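You operate a simulated robot arm through the tools that you are given. There is no shell and no other tool. Be economical: measure what you need, move in short steps, check, and stop when the job is done.

Carry out the task below with a simulated robot arm. There is one attempt and no reset: what you move stays moved.

TASK
Put one of the stub billets from the top of the yellow platform on the steel disc there.
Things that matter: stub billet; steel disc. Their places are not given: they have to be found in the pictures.

It is judged by the outcome, as a careful person would: the job done as asked, and still so three seconds after it is handed in. It fails if anything else is knocked over, pushed out of place, dropped, spilled or broken.

THE ROBOT
A 7-joint arm with a two-finger parallel gripper, fixed in place. Base frame: the origin is at the foot of the arm, x ahead of it, y to its left, z up; the work surface is at about z = 0. Lengths are in mm, angles in degrees, forces in N, time in s.
With the tool pointing down near the work surface it reaches from about 240 to 620 mm from the base axis. Its first joint turns from -66.0 to 66.0 degrees. Payload 2.6 kg.
Tool frame: the origin (TCP) lies between the finger pads and is the grasp point; the fingertips stand 30 mm ahead of it; z points along the fingers, y is the line along which they close. The gripper opens to 94 mm. The fingers are 28 mm wide and 10 mm thick; the gripper's body (50 by 96 mm) begins 55 mm behind the TCP.
Orientation is told as [roll, pitch, yaw] about the base's x, y, z axes, in that order, counted from this pose: with the fingers straight down and closing along the base's y, the tool's x points along the base's -x, its y along +y and its z along -z.

THE INTERFACE
- The arm moves only by the tool apply_moves. Its argument "series" is text: rows parted by semicolons, each of 7 numbers parted by spaces: the opening, from 0 (shut) to 1 (fully open), then the shift along the tool's x, y, z in m, then the turn, a rotation vector about the tool's x, y, z in degrees. In form: hand dx dy dz rx ry rz; .... A call has 1 to 20 rows; each row shifts and turns the commanded pose from where the row before left it, along the tool's axes as they then stand. A row lasts 0.2 s, in which the tool goes at most 50 mm and 8.6 degrees; a call with a longer step from one row to the next is refused whole, and so is a gripper value outside its range. A pose out of reach is approached as far as the arm can. The call stops where the force on the tool passes 40 N (or 10 N more than at its start, if that is more) or the arm is blocked; 0.2 s more then pass. The fingers move at their own pace (about 72 mm/s each) and stop on an object; they squeeze with about 26 N. The grip force told is the motor's: it shows also when the fingers shut on nothing. Time passes only in rows, and 0.2 s behind the last, so rows that do not move let the fingers close. It gives the time, the measured TCP pose, the force on the tool (base axes), the opening and the grip force at its end, in the units of the frame above (readings bear some noise).
- Cameras (640 x 400 px; columns grow to the right, rows downward): "scene" is fixed at [38.3, 439.8, 553.7]; the picture's right is [-0.72, -0.70, 0.00], its down [-0.46, 0.48, -0.75] and it looks along [0.52, -0.54, -0.67] (base axes); focal length 335 px, centre (320, 200). "wrist" rides on the gripper at [-37, 0, -58] in the tool frame; the picture's right is [0.00, -1.00, 0.00], its down [0.97, 0.00, -0.24] and it looks along [0.24, 0.00, 0.97] (tool axes); focal length 218 px, centre (320, 200).
- get_image(camera): a new picture of that camera. No time passes.
- measure_at(camera, pixels): for up to 12 pixels [column, row] of the newest picture of that camera ("zoom" is the newest enlarged one), the place [x, y, z] in the base frame of the surface seen there, good to about 2 mm. No time passes.
- enlarge(camera, box): a new picture of the part [left, top, right, bottom] of that camera's present view, enlarged. No time passes.
- job_done(): hands the job in; it is judged then, once.

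Work in short steps. Measure before you move; look again where a grasp or a placing could have gone wrong, and mend it. You have 60 turns and 24 pictures in all, the two below and enlarged ones among them. Open the gripper and draw the arm clear of the work before you hand the job in, unless the task says otherwise; then end with one line.

The tools are called after "Emit:" by a JSON object that holds its "op" and its "data". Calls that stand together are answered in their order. apply_moves: Moves the arm, as the interface text tells. Its arguments: {"type":"object","properties":{"series":{"type":"string"}},"required":["series"]} The other tools are called the same way: get_image (camera) takes a picture; measure_at (camera, pixels) gives the place of the surface under pixels of a picture; enlarge (camera, box) takes an enlarged picture of a part of a camera's view; job_done () hands the job in.

At the start:

```text
clock: 0.0
eef_pos: [305.5, 163.0, 276.6]
tool_rot: [-0.1, 0.0, 0.0]
contact_force: [-0.1, 0.4, 0.4]
width: 94.1
grip_force: 0.0
```

scene: 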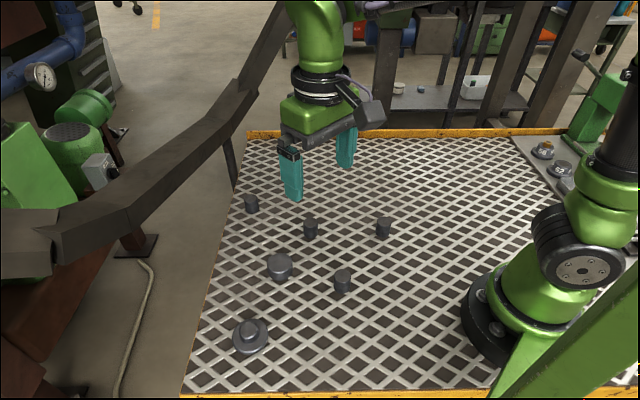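
wrist: 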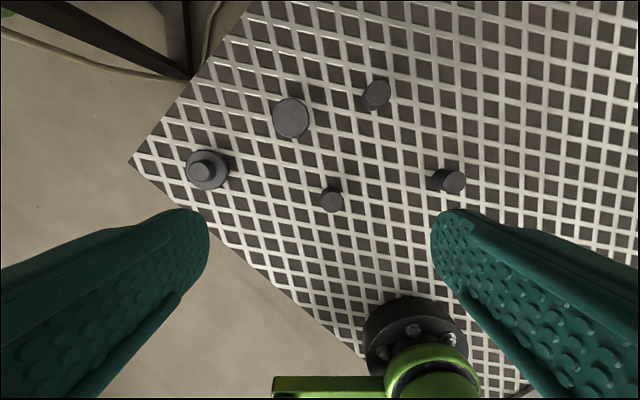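

The scene shows several dark stubs around (250,203), (310,228), (383,227), (343,280), a larger one at (279,267) and a stepped item at (250,335). I'll enlarge to tell them apart.

Emit:
{"op": "enlarge", "data": {"camera": "scene", "box": [210, 180, 420, 370]}}

Emit:
{"op": "enlarge", "data": {"camera": "scene", "box": [500, 110, 640, 220]}}

```text
2.11 times, centred on (315, 275) of scene
```

zoom: 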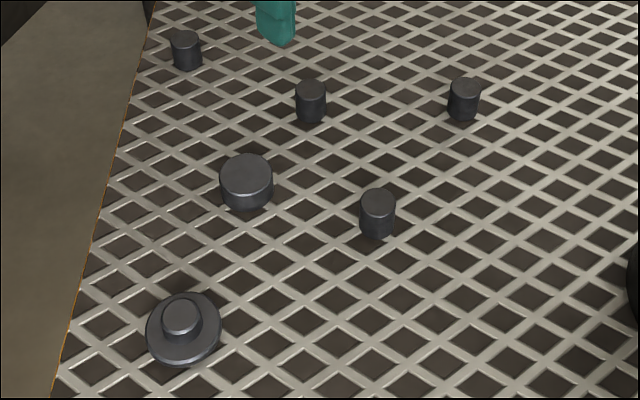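

```text
3.64 times, centred on (570, 165) of scene
```

zoom: 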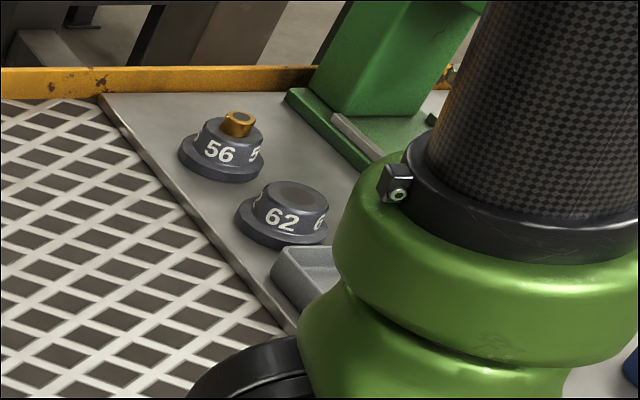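

I'll measure the tops of all candidates and their surroundings.

Emit:
{"op": "measure_at", "data": {"camera": "scene", "pixels": [[250, 199], [310, 221], [384, 220], [343, 273], [279, 261], [249, 327], [250, 347], [235, 340], [264, 330], [290, 300], [541, 148], [561, 168]]}}

Emit:
{"op": "enlarge", "data": {"camera": "scene", "box": [220, 240, 310, 360]}}

Emit:
{"op": "enlarge", "data": {"camera": "wrist", "box": [150, 70, 490, 230]}}

```text
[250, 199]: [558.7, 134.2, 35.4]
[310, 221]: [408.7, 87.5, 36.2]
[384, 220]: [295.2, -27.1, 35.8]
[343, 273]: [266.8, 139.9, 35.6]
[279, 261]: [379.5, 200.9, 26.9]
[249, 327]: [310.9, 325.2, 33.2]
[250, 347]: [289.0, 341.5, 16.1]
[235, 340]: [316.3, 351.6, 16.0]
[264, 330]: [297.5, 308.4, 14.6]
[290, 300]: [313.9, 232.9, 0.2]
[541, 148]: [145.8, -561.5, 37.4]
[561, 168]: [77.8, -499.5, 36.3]
```

```text
3.33 times, centred on (265, 300) of scene
```

zoom: 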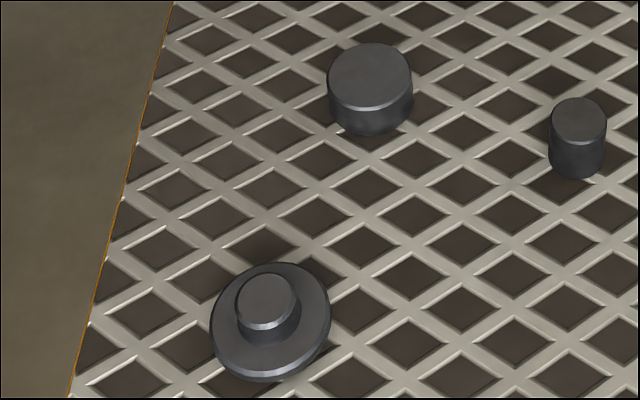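

```text
1.88 times, centred on (320, 150) of wrist
```

zoom: 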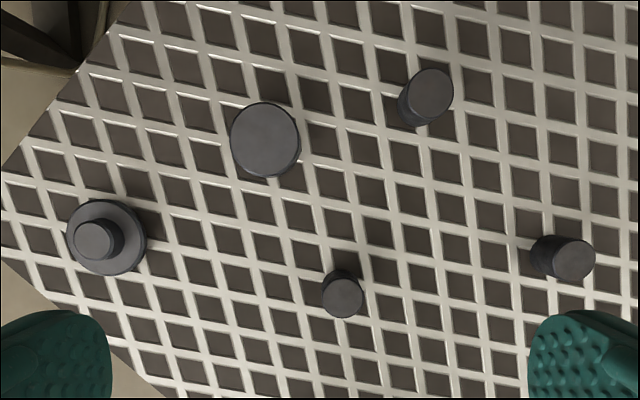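

I'll check the shapes of the stubs closely (one seems faceted).

Emit:
{"op": "enlarge", "data": {"camera": "scene", "box": [290, 205, 400, 300]}}

Emit:
{"op": "enlarge", "data": {"camera": "scene", "box": [230, 185, 330, 285]}}

Emit:
{"op": "measure_at", "data": {"camera": "scene", "pixels": [[269, 260], [289, 260], [279, 254], [279, 267], [337, 272], [349, 273], [343, 269], [343, 277], [305, 221], [315, 221], [310, 218], [310, 225]]}}

```text
4.21 times, centred on (345, 252) of scene
```

zoom: 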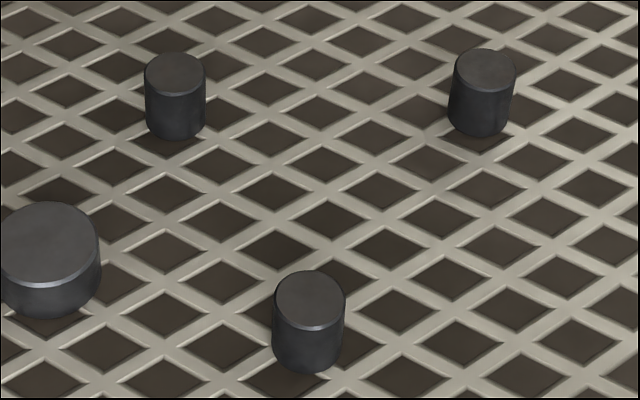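

```text
4.00 times, centred on (280, 235) of scene
```

zoom: 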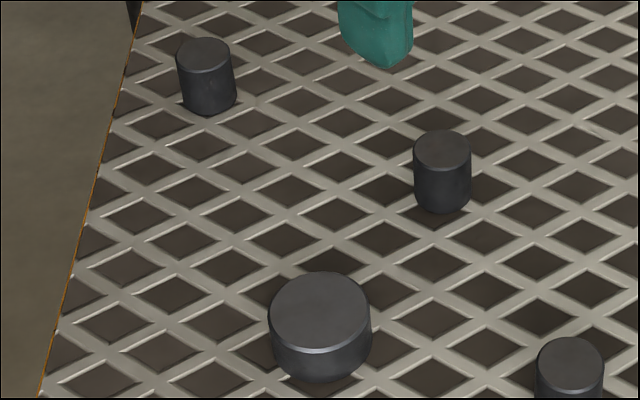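

```text
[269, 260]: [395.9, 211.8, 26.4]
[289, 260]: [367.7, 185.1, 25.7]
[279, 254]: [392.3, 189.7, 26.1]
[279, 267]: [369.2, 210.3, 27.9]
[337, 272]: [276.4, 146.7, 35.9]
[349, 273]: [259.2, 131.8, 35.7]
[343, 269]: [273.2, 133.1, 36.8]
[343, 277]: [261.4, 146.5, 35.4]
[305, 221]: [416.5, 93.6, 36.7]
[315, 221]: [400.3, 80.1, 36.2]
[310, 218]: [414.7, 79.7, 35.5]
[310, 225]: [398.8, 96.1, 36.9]
```

All four stubs are identical (≈24 mm dia, 36 tall); the steel disc is the plain wide one centred near (381,199), top z≈26.5, dia ≈44. I'll take the stub at (408,87.5), moving above it first.

Emit:
{"op": "apply_moves", "data": {"series": "1 -0.0255 -0.0189 0 0 0 0;1 -0.0255 -0.0189 0 0 0 0;1 -0.0255 -0.0189 0 0 0 0;1 -0.0255 -0.0188 0 0 0 0;1 0 0 0.04 0 0 0;1 0 0 0.04 0 0 0;1 0 0 0.04 0 0 0;1 0 0 0.035 0 0 0;1 0 0 0 0 0 0"}}

Emit:
{"op": "get_image", "data": {"camera": "wrist"}}

```text
clock: 2.0
eef_pos: [407.7, 88.5, 120.2]
tool_rot: [-0.1, 0.0, 0.0]
contact_force: [-0.2, 0.2, -0.1]
width: 94.2
grip_force: 0.1
```

```text
15 pictures are left
```

wrist: 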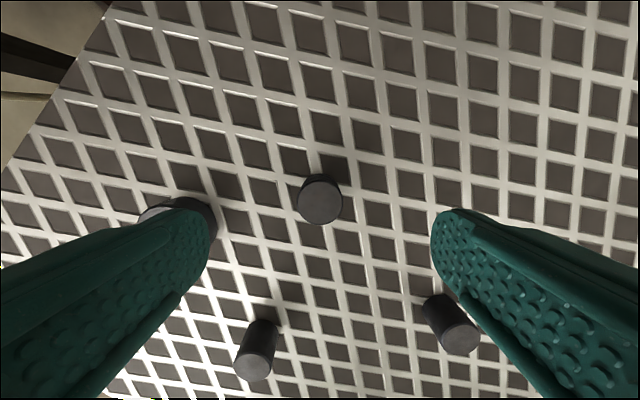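

The stub is at (320,200) between the fingers; I measure its top edges to centre on it.

Emit:
{"op": "measure_at", "data": {"camera": "wrist", "pixels": [[301, 203], [339, 203], [320, 186], [320, 221], [320, 203]]}}

```text
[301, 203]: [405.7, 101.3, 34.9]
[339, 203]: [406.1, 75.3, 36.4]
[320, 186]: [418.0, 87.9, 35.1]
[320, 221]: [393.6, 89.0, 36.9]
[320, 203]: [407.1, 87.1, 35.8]
```

Centre ≈(406,88.3). I descend to TCP z≈36 and close.

Emit:
{"op": "apply_moves", "data": {"series": "1 0.0015 0 0.03 0 0 0;1 0 0 0.025 0 0 0;1 0 0 0.02 0 0 0;1 0 0 0.009 0 0 0;1 0 0 0 0 0 0;0 0 0 0 0 0 0;0 0 0 0 0 0 0;0 0 0 0 0 0 0;0 0 0 0 0 0 0"}}

```text
clock: 4.0
eef_pos: [406.3, 86.3, 37.0]
tool_rot: [0.1, -0.1, 0.0]
contact_force: [-0.9, 0.7, 0.8]
width: 31.4
grip_force: 26.4
```

Opening reads 31.4 mm with 26 N grip; I check with a picture before lifting.

Emit:
{"op": "apply_moves", "data": {"series": "0 0 0 0 0 0 0;0 0 0 0 0 0 0"}}

Emit:
{"op": "get_image", "data": {"camera": "wrist"}}

```text
clock: 4.6
eef_pos: [405.6, 86.7, 36.8]
tool_rot: [0.0, -0.2, 0.0]
contact_force: [0.4, 0.8, 0.5]
width: 31.2
grip_force: 25.4
```

```text
14 pictures are left
```

wrist: 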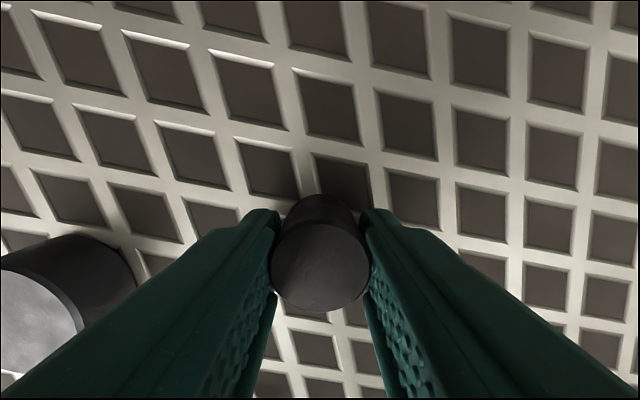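

The stub is held squarely between the pads. I lift it slowly to z≈107.

Emit:
{"op": "apply_moves", "data": {"series": "0 0 0 -0.01 0 0 0;0 0 0 -0.02 0 0 0;0 0 0 -0.02 0 0 0;0 0 0 -0.02 0 0 0;0 0 0 0 0 0 0"}}

Emit:
{"op": "get_image", "data": {"camera": "scene"}}

Emit:
{"op": "get_image", "data": {"camera": "wrist"}}

```text
clock: 5.8
eef_pos: [407.0, 87.1, 107.1]
tool_rot: [0.0, 0.0, -0.1]
contact_force: [0.6, 0.2, -3.0]
width: 31.4
grip_force: 26.2
```

```text
13 pictures are left
```

scene: 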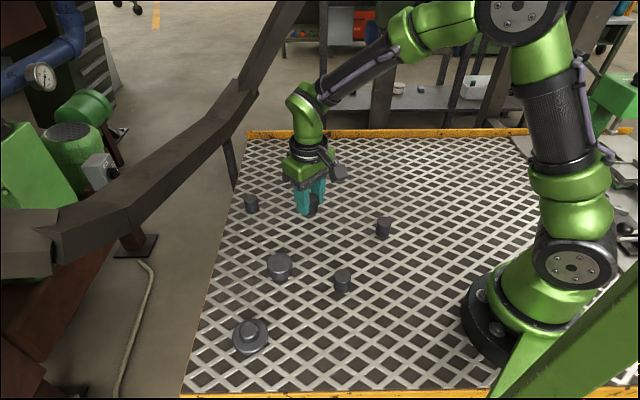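

```text
12 pictures are left
```

wrist: 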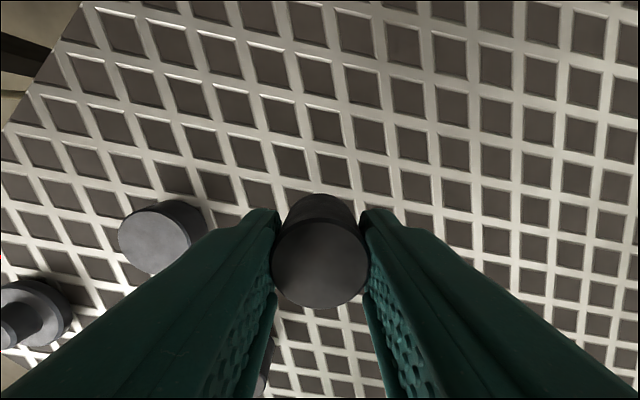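

The stub is lifted upright. I measure it in hand (top near (320,264)) and the disc top at (155,240).

Emit:
{"op": "measure_at", "data": {"camera": "wrist", "pixels": [[276, 264], [364, 264], [320, 222], [320, 304], [320, 264], [122, 240], [189, 240], [156, 211], [156, 270], [156, 240]]}}

Emit:
{"op": "measure_at", "data": {"camera": "scene", "pixels": [[268, 261], [291, 261], [279, 254], [279, 270], [279, 261]]}}

```text
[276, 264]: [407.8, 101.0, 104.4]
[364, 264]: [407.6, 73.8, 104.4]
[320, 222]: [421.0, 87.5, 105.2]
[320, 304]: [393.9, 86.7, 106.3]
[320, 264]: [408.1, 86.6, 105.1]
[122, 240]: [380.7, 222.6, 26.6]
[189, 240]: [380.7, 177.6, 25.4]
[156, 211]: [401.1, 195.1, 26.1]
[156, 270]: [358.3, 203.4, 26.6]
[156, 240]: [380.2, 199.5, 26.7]
```

```text
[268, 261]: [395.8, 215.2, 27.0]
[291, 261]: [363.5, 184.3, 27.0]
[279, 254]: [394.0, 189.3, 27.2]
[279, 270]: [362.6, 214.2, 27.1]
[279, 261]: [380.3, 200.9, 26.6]
```

Disc centre ≈(380,200), stub centre ≈(407.6,87.2): I shift by (−27.6,+112.8) at height, then check.

Emit:
{"op": "apply_moves", "data": {"series": "0 0.004 0.0164 0 0 0 0;0 0.006 0.0241 0 0 0 0;0 0.006 0.0241 0 0 0 0;0 0.006 0.0241 0 0 0 0;0 0.0056 0.0241 0 0 0 0;0 0 0 0.02 0 0 0;0 0 0 0 0 0 0;0 0 0 0 0 0 0"}}

Emit:
{"op": "get_image", "data": {"camera": "wrist"}}

Emit:
{"op": "enlarge", "data": {"camera": "scene", "box": [220, 200, 340, 300]}}

```text
clock: 7.6
eef_pos: [376.9, 199.3, 87.3]
tool_rot: [0.0, 0.0, -0.1]
contact_force: [0.4, 0.1, -2.0]
width: 31.6
grip_force: 26.2
```

```text
11 pictures are left
```

wrist: 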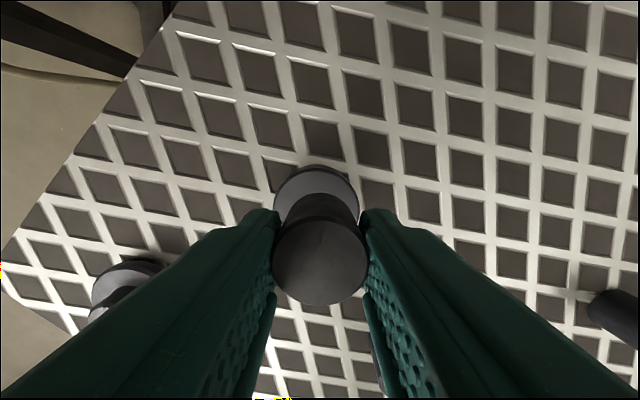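

```text
4.00 times, centred on (280, 250) of scene
```

zoom: 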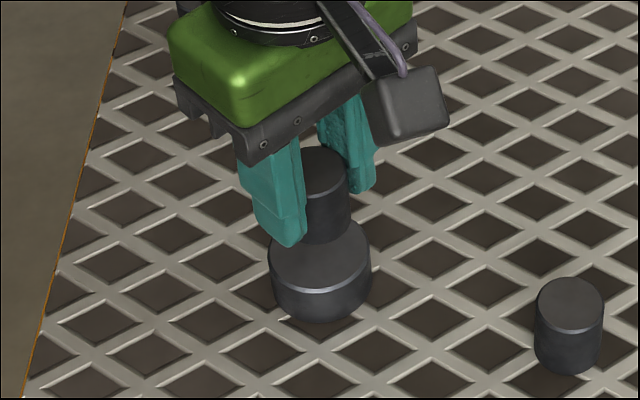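

Disc sits directly below the stub. I measure the stub's top centre (320,263) and disc rim for residual offset.

Emit:
{"op": "measure_at", "data": {"camera": "wrist", "pixels": [[276, 263], [364, 263], [320, 222], [320, 303], [320, 263], [276, 200], [356, 200], [316, 170]]}}

```text
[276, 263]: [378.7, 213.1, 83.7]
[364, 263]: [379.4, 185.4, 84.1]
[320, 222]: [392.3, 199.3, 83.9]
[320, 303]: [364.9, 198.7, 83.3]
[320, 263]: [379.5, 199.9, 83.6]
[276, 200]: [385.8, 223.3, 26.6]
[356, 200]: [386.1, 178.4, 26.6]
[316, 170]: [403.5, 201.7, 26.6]
```

Residual offset about (+1.5,+1.3) mm. I correct it and lower most of the way, then finish gently.

Emit:
{"op": "apply_moves", "data": {"series": "0 -0.0015 0.0013 0.008 0 0 0;0 0 0 0.007 0 0 0;0 0 0 0.003 0 0 0;0 0 0 0 0 0 0"}}

Emit:
{"op": "apply_moves", "data": {"series": "0 0 0 0.001 0 0 0;0 0 0 0.001 0 0 0;0 0 0 0 0 0 0"}}

Emit:
{"op": "enlarge", "data": {"camera": "scene", "box": [240, 220, 320, 290]}}

```text
clock: 8.6
eef_pos: [380.1, 200.7, 69.2]
tool_rot: [0.1, 0.0, 0.1]
contact_force: [-0.4, 0.4, -1.5]
width: 31.3
grip_force: 26.0
```

```text
clock: 9.4
eef_pos: [379.9, 201.0, 65.7]
tool_rot: [0.0, 0.0, -0.1]
contact_force: [-1.6, -1.7, 0.7]
width: 31.5
grip_force: 25.7
```

```text
5.71 times, centred on (280, 255) of scene
```

zoom: 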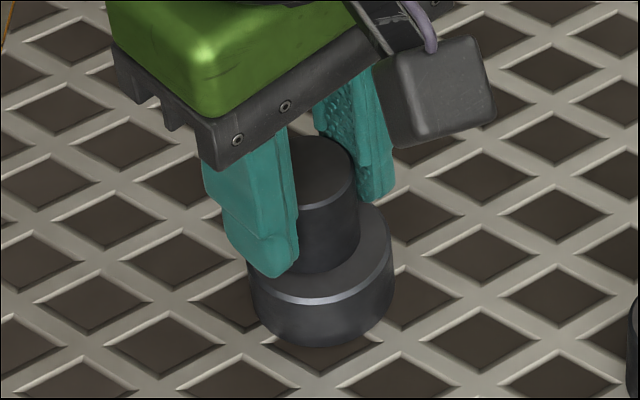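

The force z rose from −1.5 to +0.7, perhaps first contact. I lower by half-millimetres.

Emit:
{"op": "apply_moves", "data": {"series": "0 0 0 0.0005 0 0 0;0 0 0 0.0005 0 0 0;0 0 0 0 0 0 0"}}

Emit:
{"op": "apply_moves", "data": {"series": "0 0 0 0 0 0 0"}}

```text
clock: 10.2
eef_pos: [379.6, 200.8, 66.7]
tool_rot: [0.1, -0.2, 0.0]
contact_force: [-4.3, -1.7, 13.4]
width: 31.5
grip_force: 25.8
```

```text
clock: 10.6
eef_pos: [380.5, 200.2, 65.7]
tool_rot: [0.1, -0.1, 0.0]
contact_force: [-3.0, -0.2, 15.3]
width: 31.3
grip_force: 26.6
```

It is seated (≈15 N). I ease off about 1 mm and open gradually.

Emit:
{"op": "apply_moves", "data": {"series": "0 0 0 -0.0007 0 0 0;0 0 0 0 0 0 0;0.36 0 0 0 0 0 0;0.42 0 0 0 0 0 0;0.5 0 0 0 0 0 0;0.6 0 0 0 0 0 0;0.6 0 0 0 0 0 0"}}

Emit:
{"op": "get_image", "data": {"camera": "wrist"}}

```text
clock: 12.2
eef_pos: [378.9, 201.3, 66.7]
tool_rot: [0.1, 0.0, 0.0]
contact_force: [-0.3, -0.3, 0.2]
width: 56.4
grip_force: 0.0
```

```text
8 pictures are left
```

wrist: 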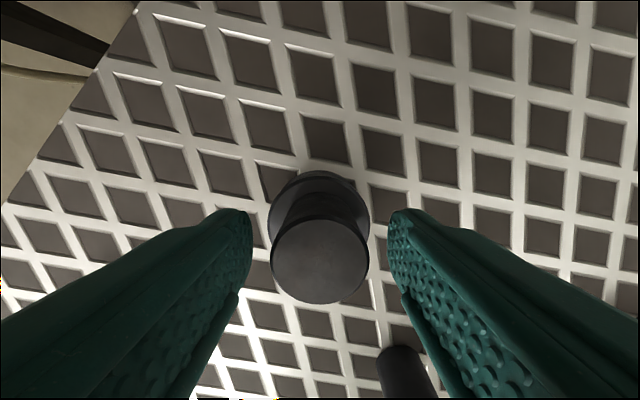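

The stub stands free on the disc with both fingers clear. I withdraw straight up.

Emit:
{"op": "apply_moves", "data": {"series": "0.6 0 0 -0.015 0 0 0;0.6 0 0 -0.03 0 0 0;0.6 0 0 -0.04 0 0 0;0.6 0 0 -0.04 0 0 0;0.8 0 0 -0.04 0 0 0;1 0.03 -0.03 -0.02 0 0 0;1 0.03 -0.04 0 0 0 0;1 0 -0.04 0 0 0 0;1 0 0 0 0 0 0"}}

Emit:
{"op": "enlarge", "data": {"camera": "scene", "box": [210, 180, 420, 370]}}

```text
clock: 14.2
eef_pos: [318.5, 91.1, 252.3]
tool_rot: [0.0, -0.1, 0.0]
contact_force: [-0.7, 0.1, -0.5]
width: 94.2
grip_force: 0.0
```

```text
2.11 times, centred on (315, 275) of scene
```

zoom: 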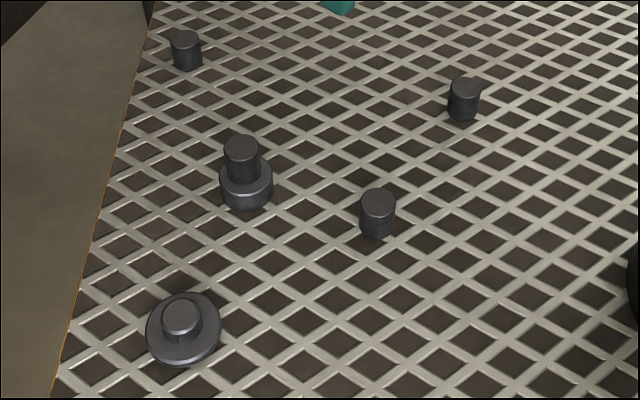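

The stub stands upright, centred on the disc. The other pieces haven't moved and the arm is clear, so I hand the job in.

Emit:
{"op": "job_done", "data": {}}

```text
The job is handed in.
```

One stub billet now stands upright, centred on the steel disc, which I took to be the plain wide one and not the flanged piece; nothing else was disturbed.
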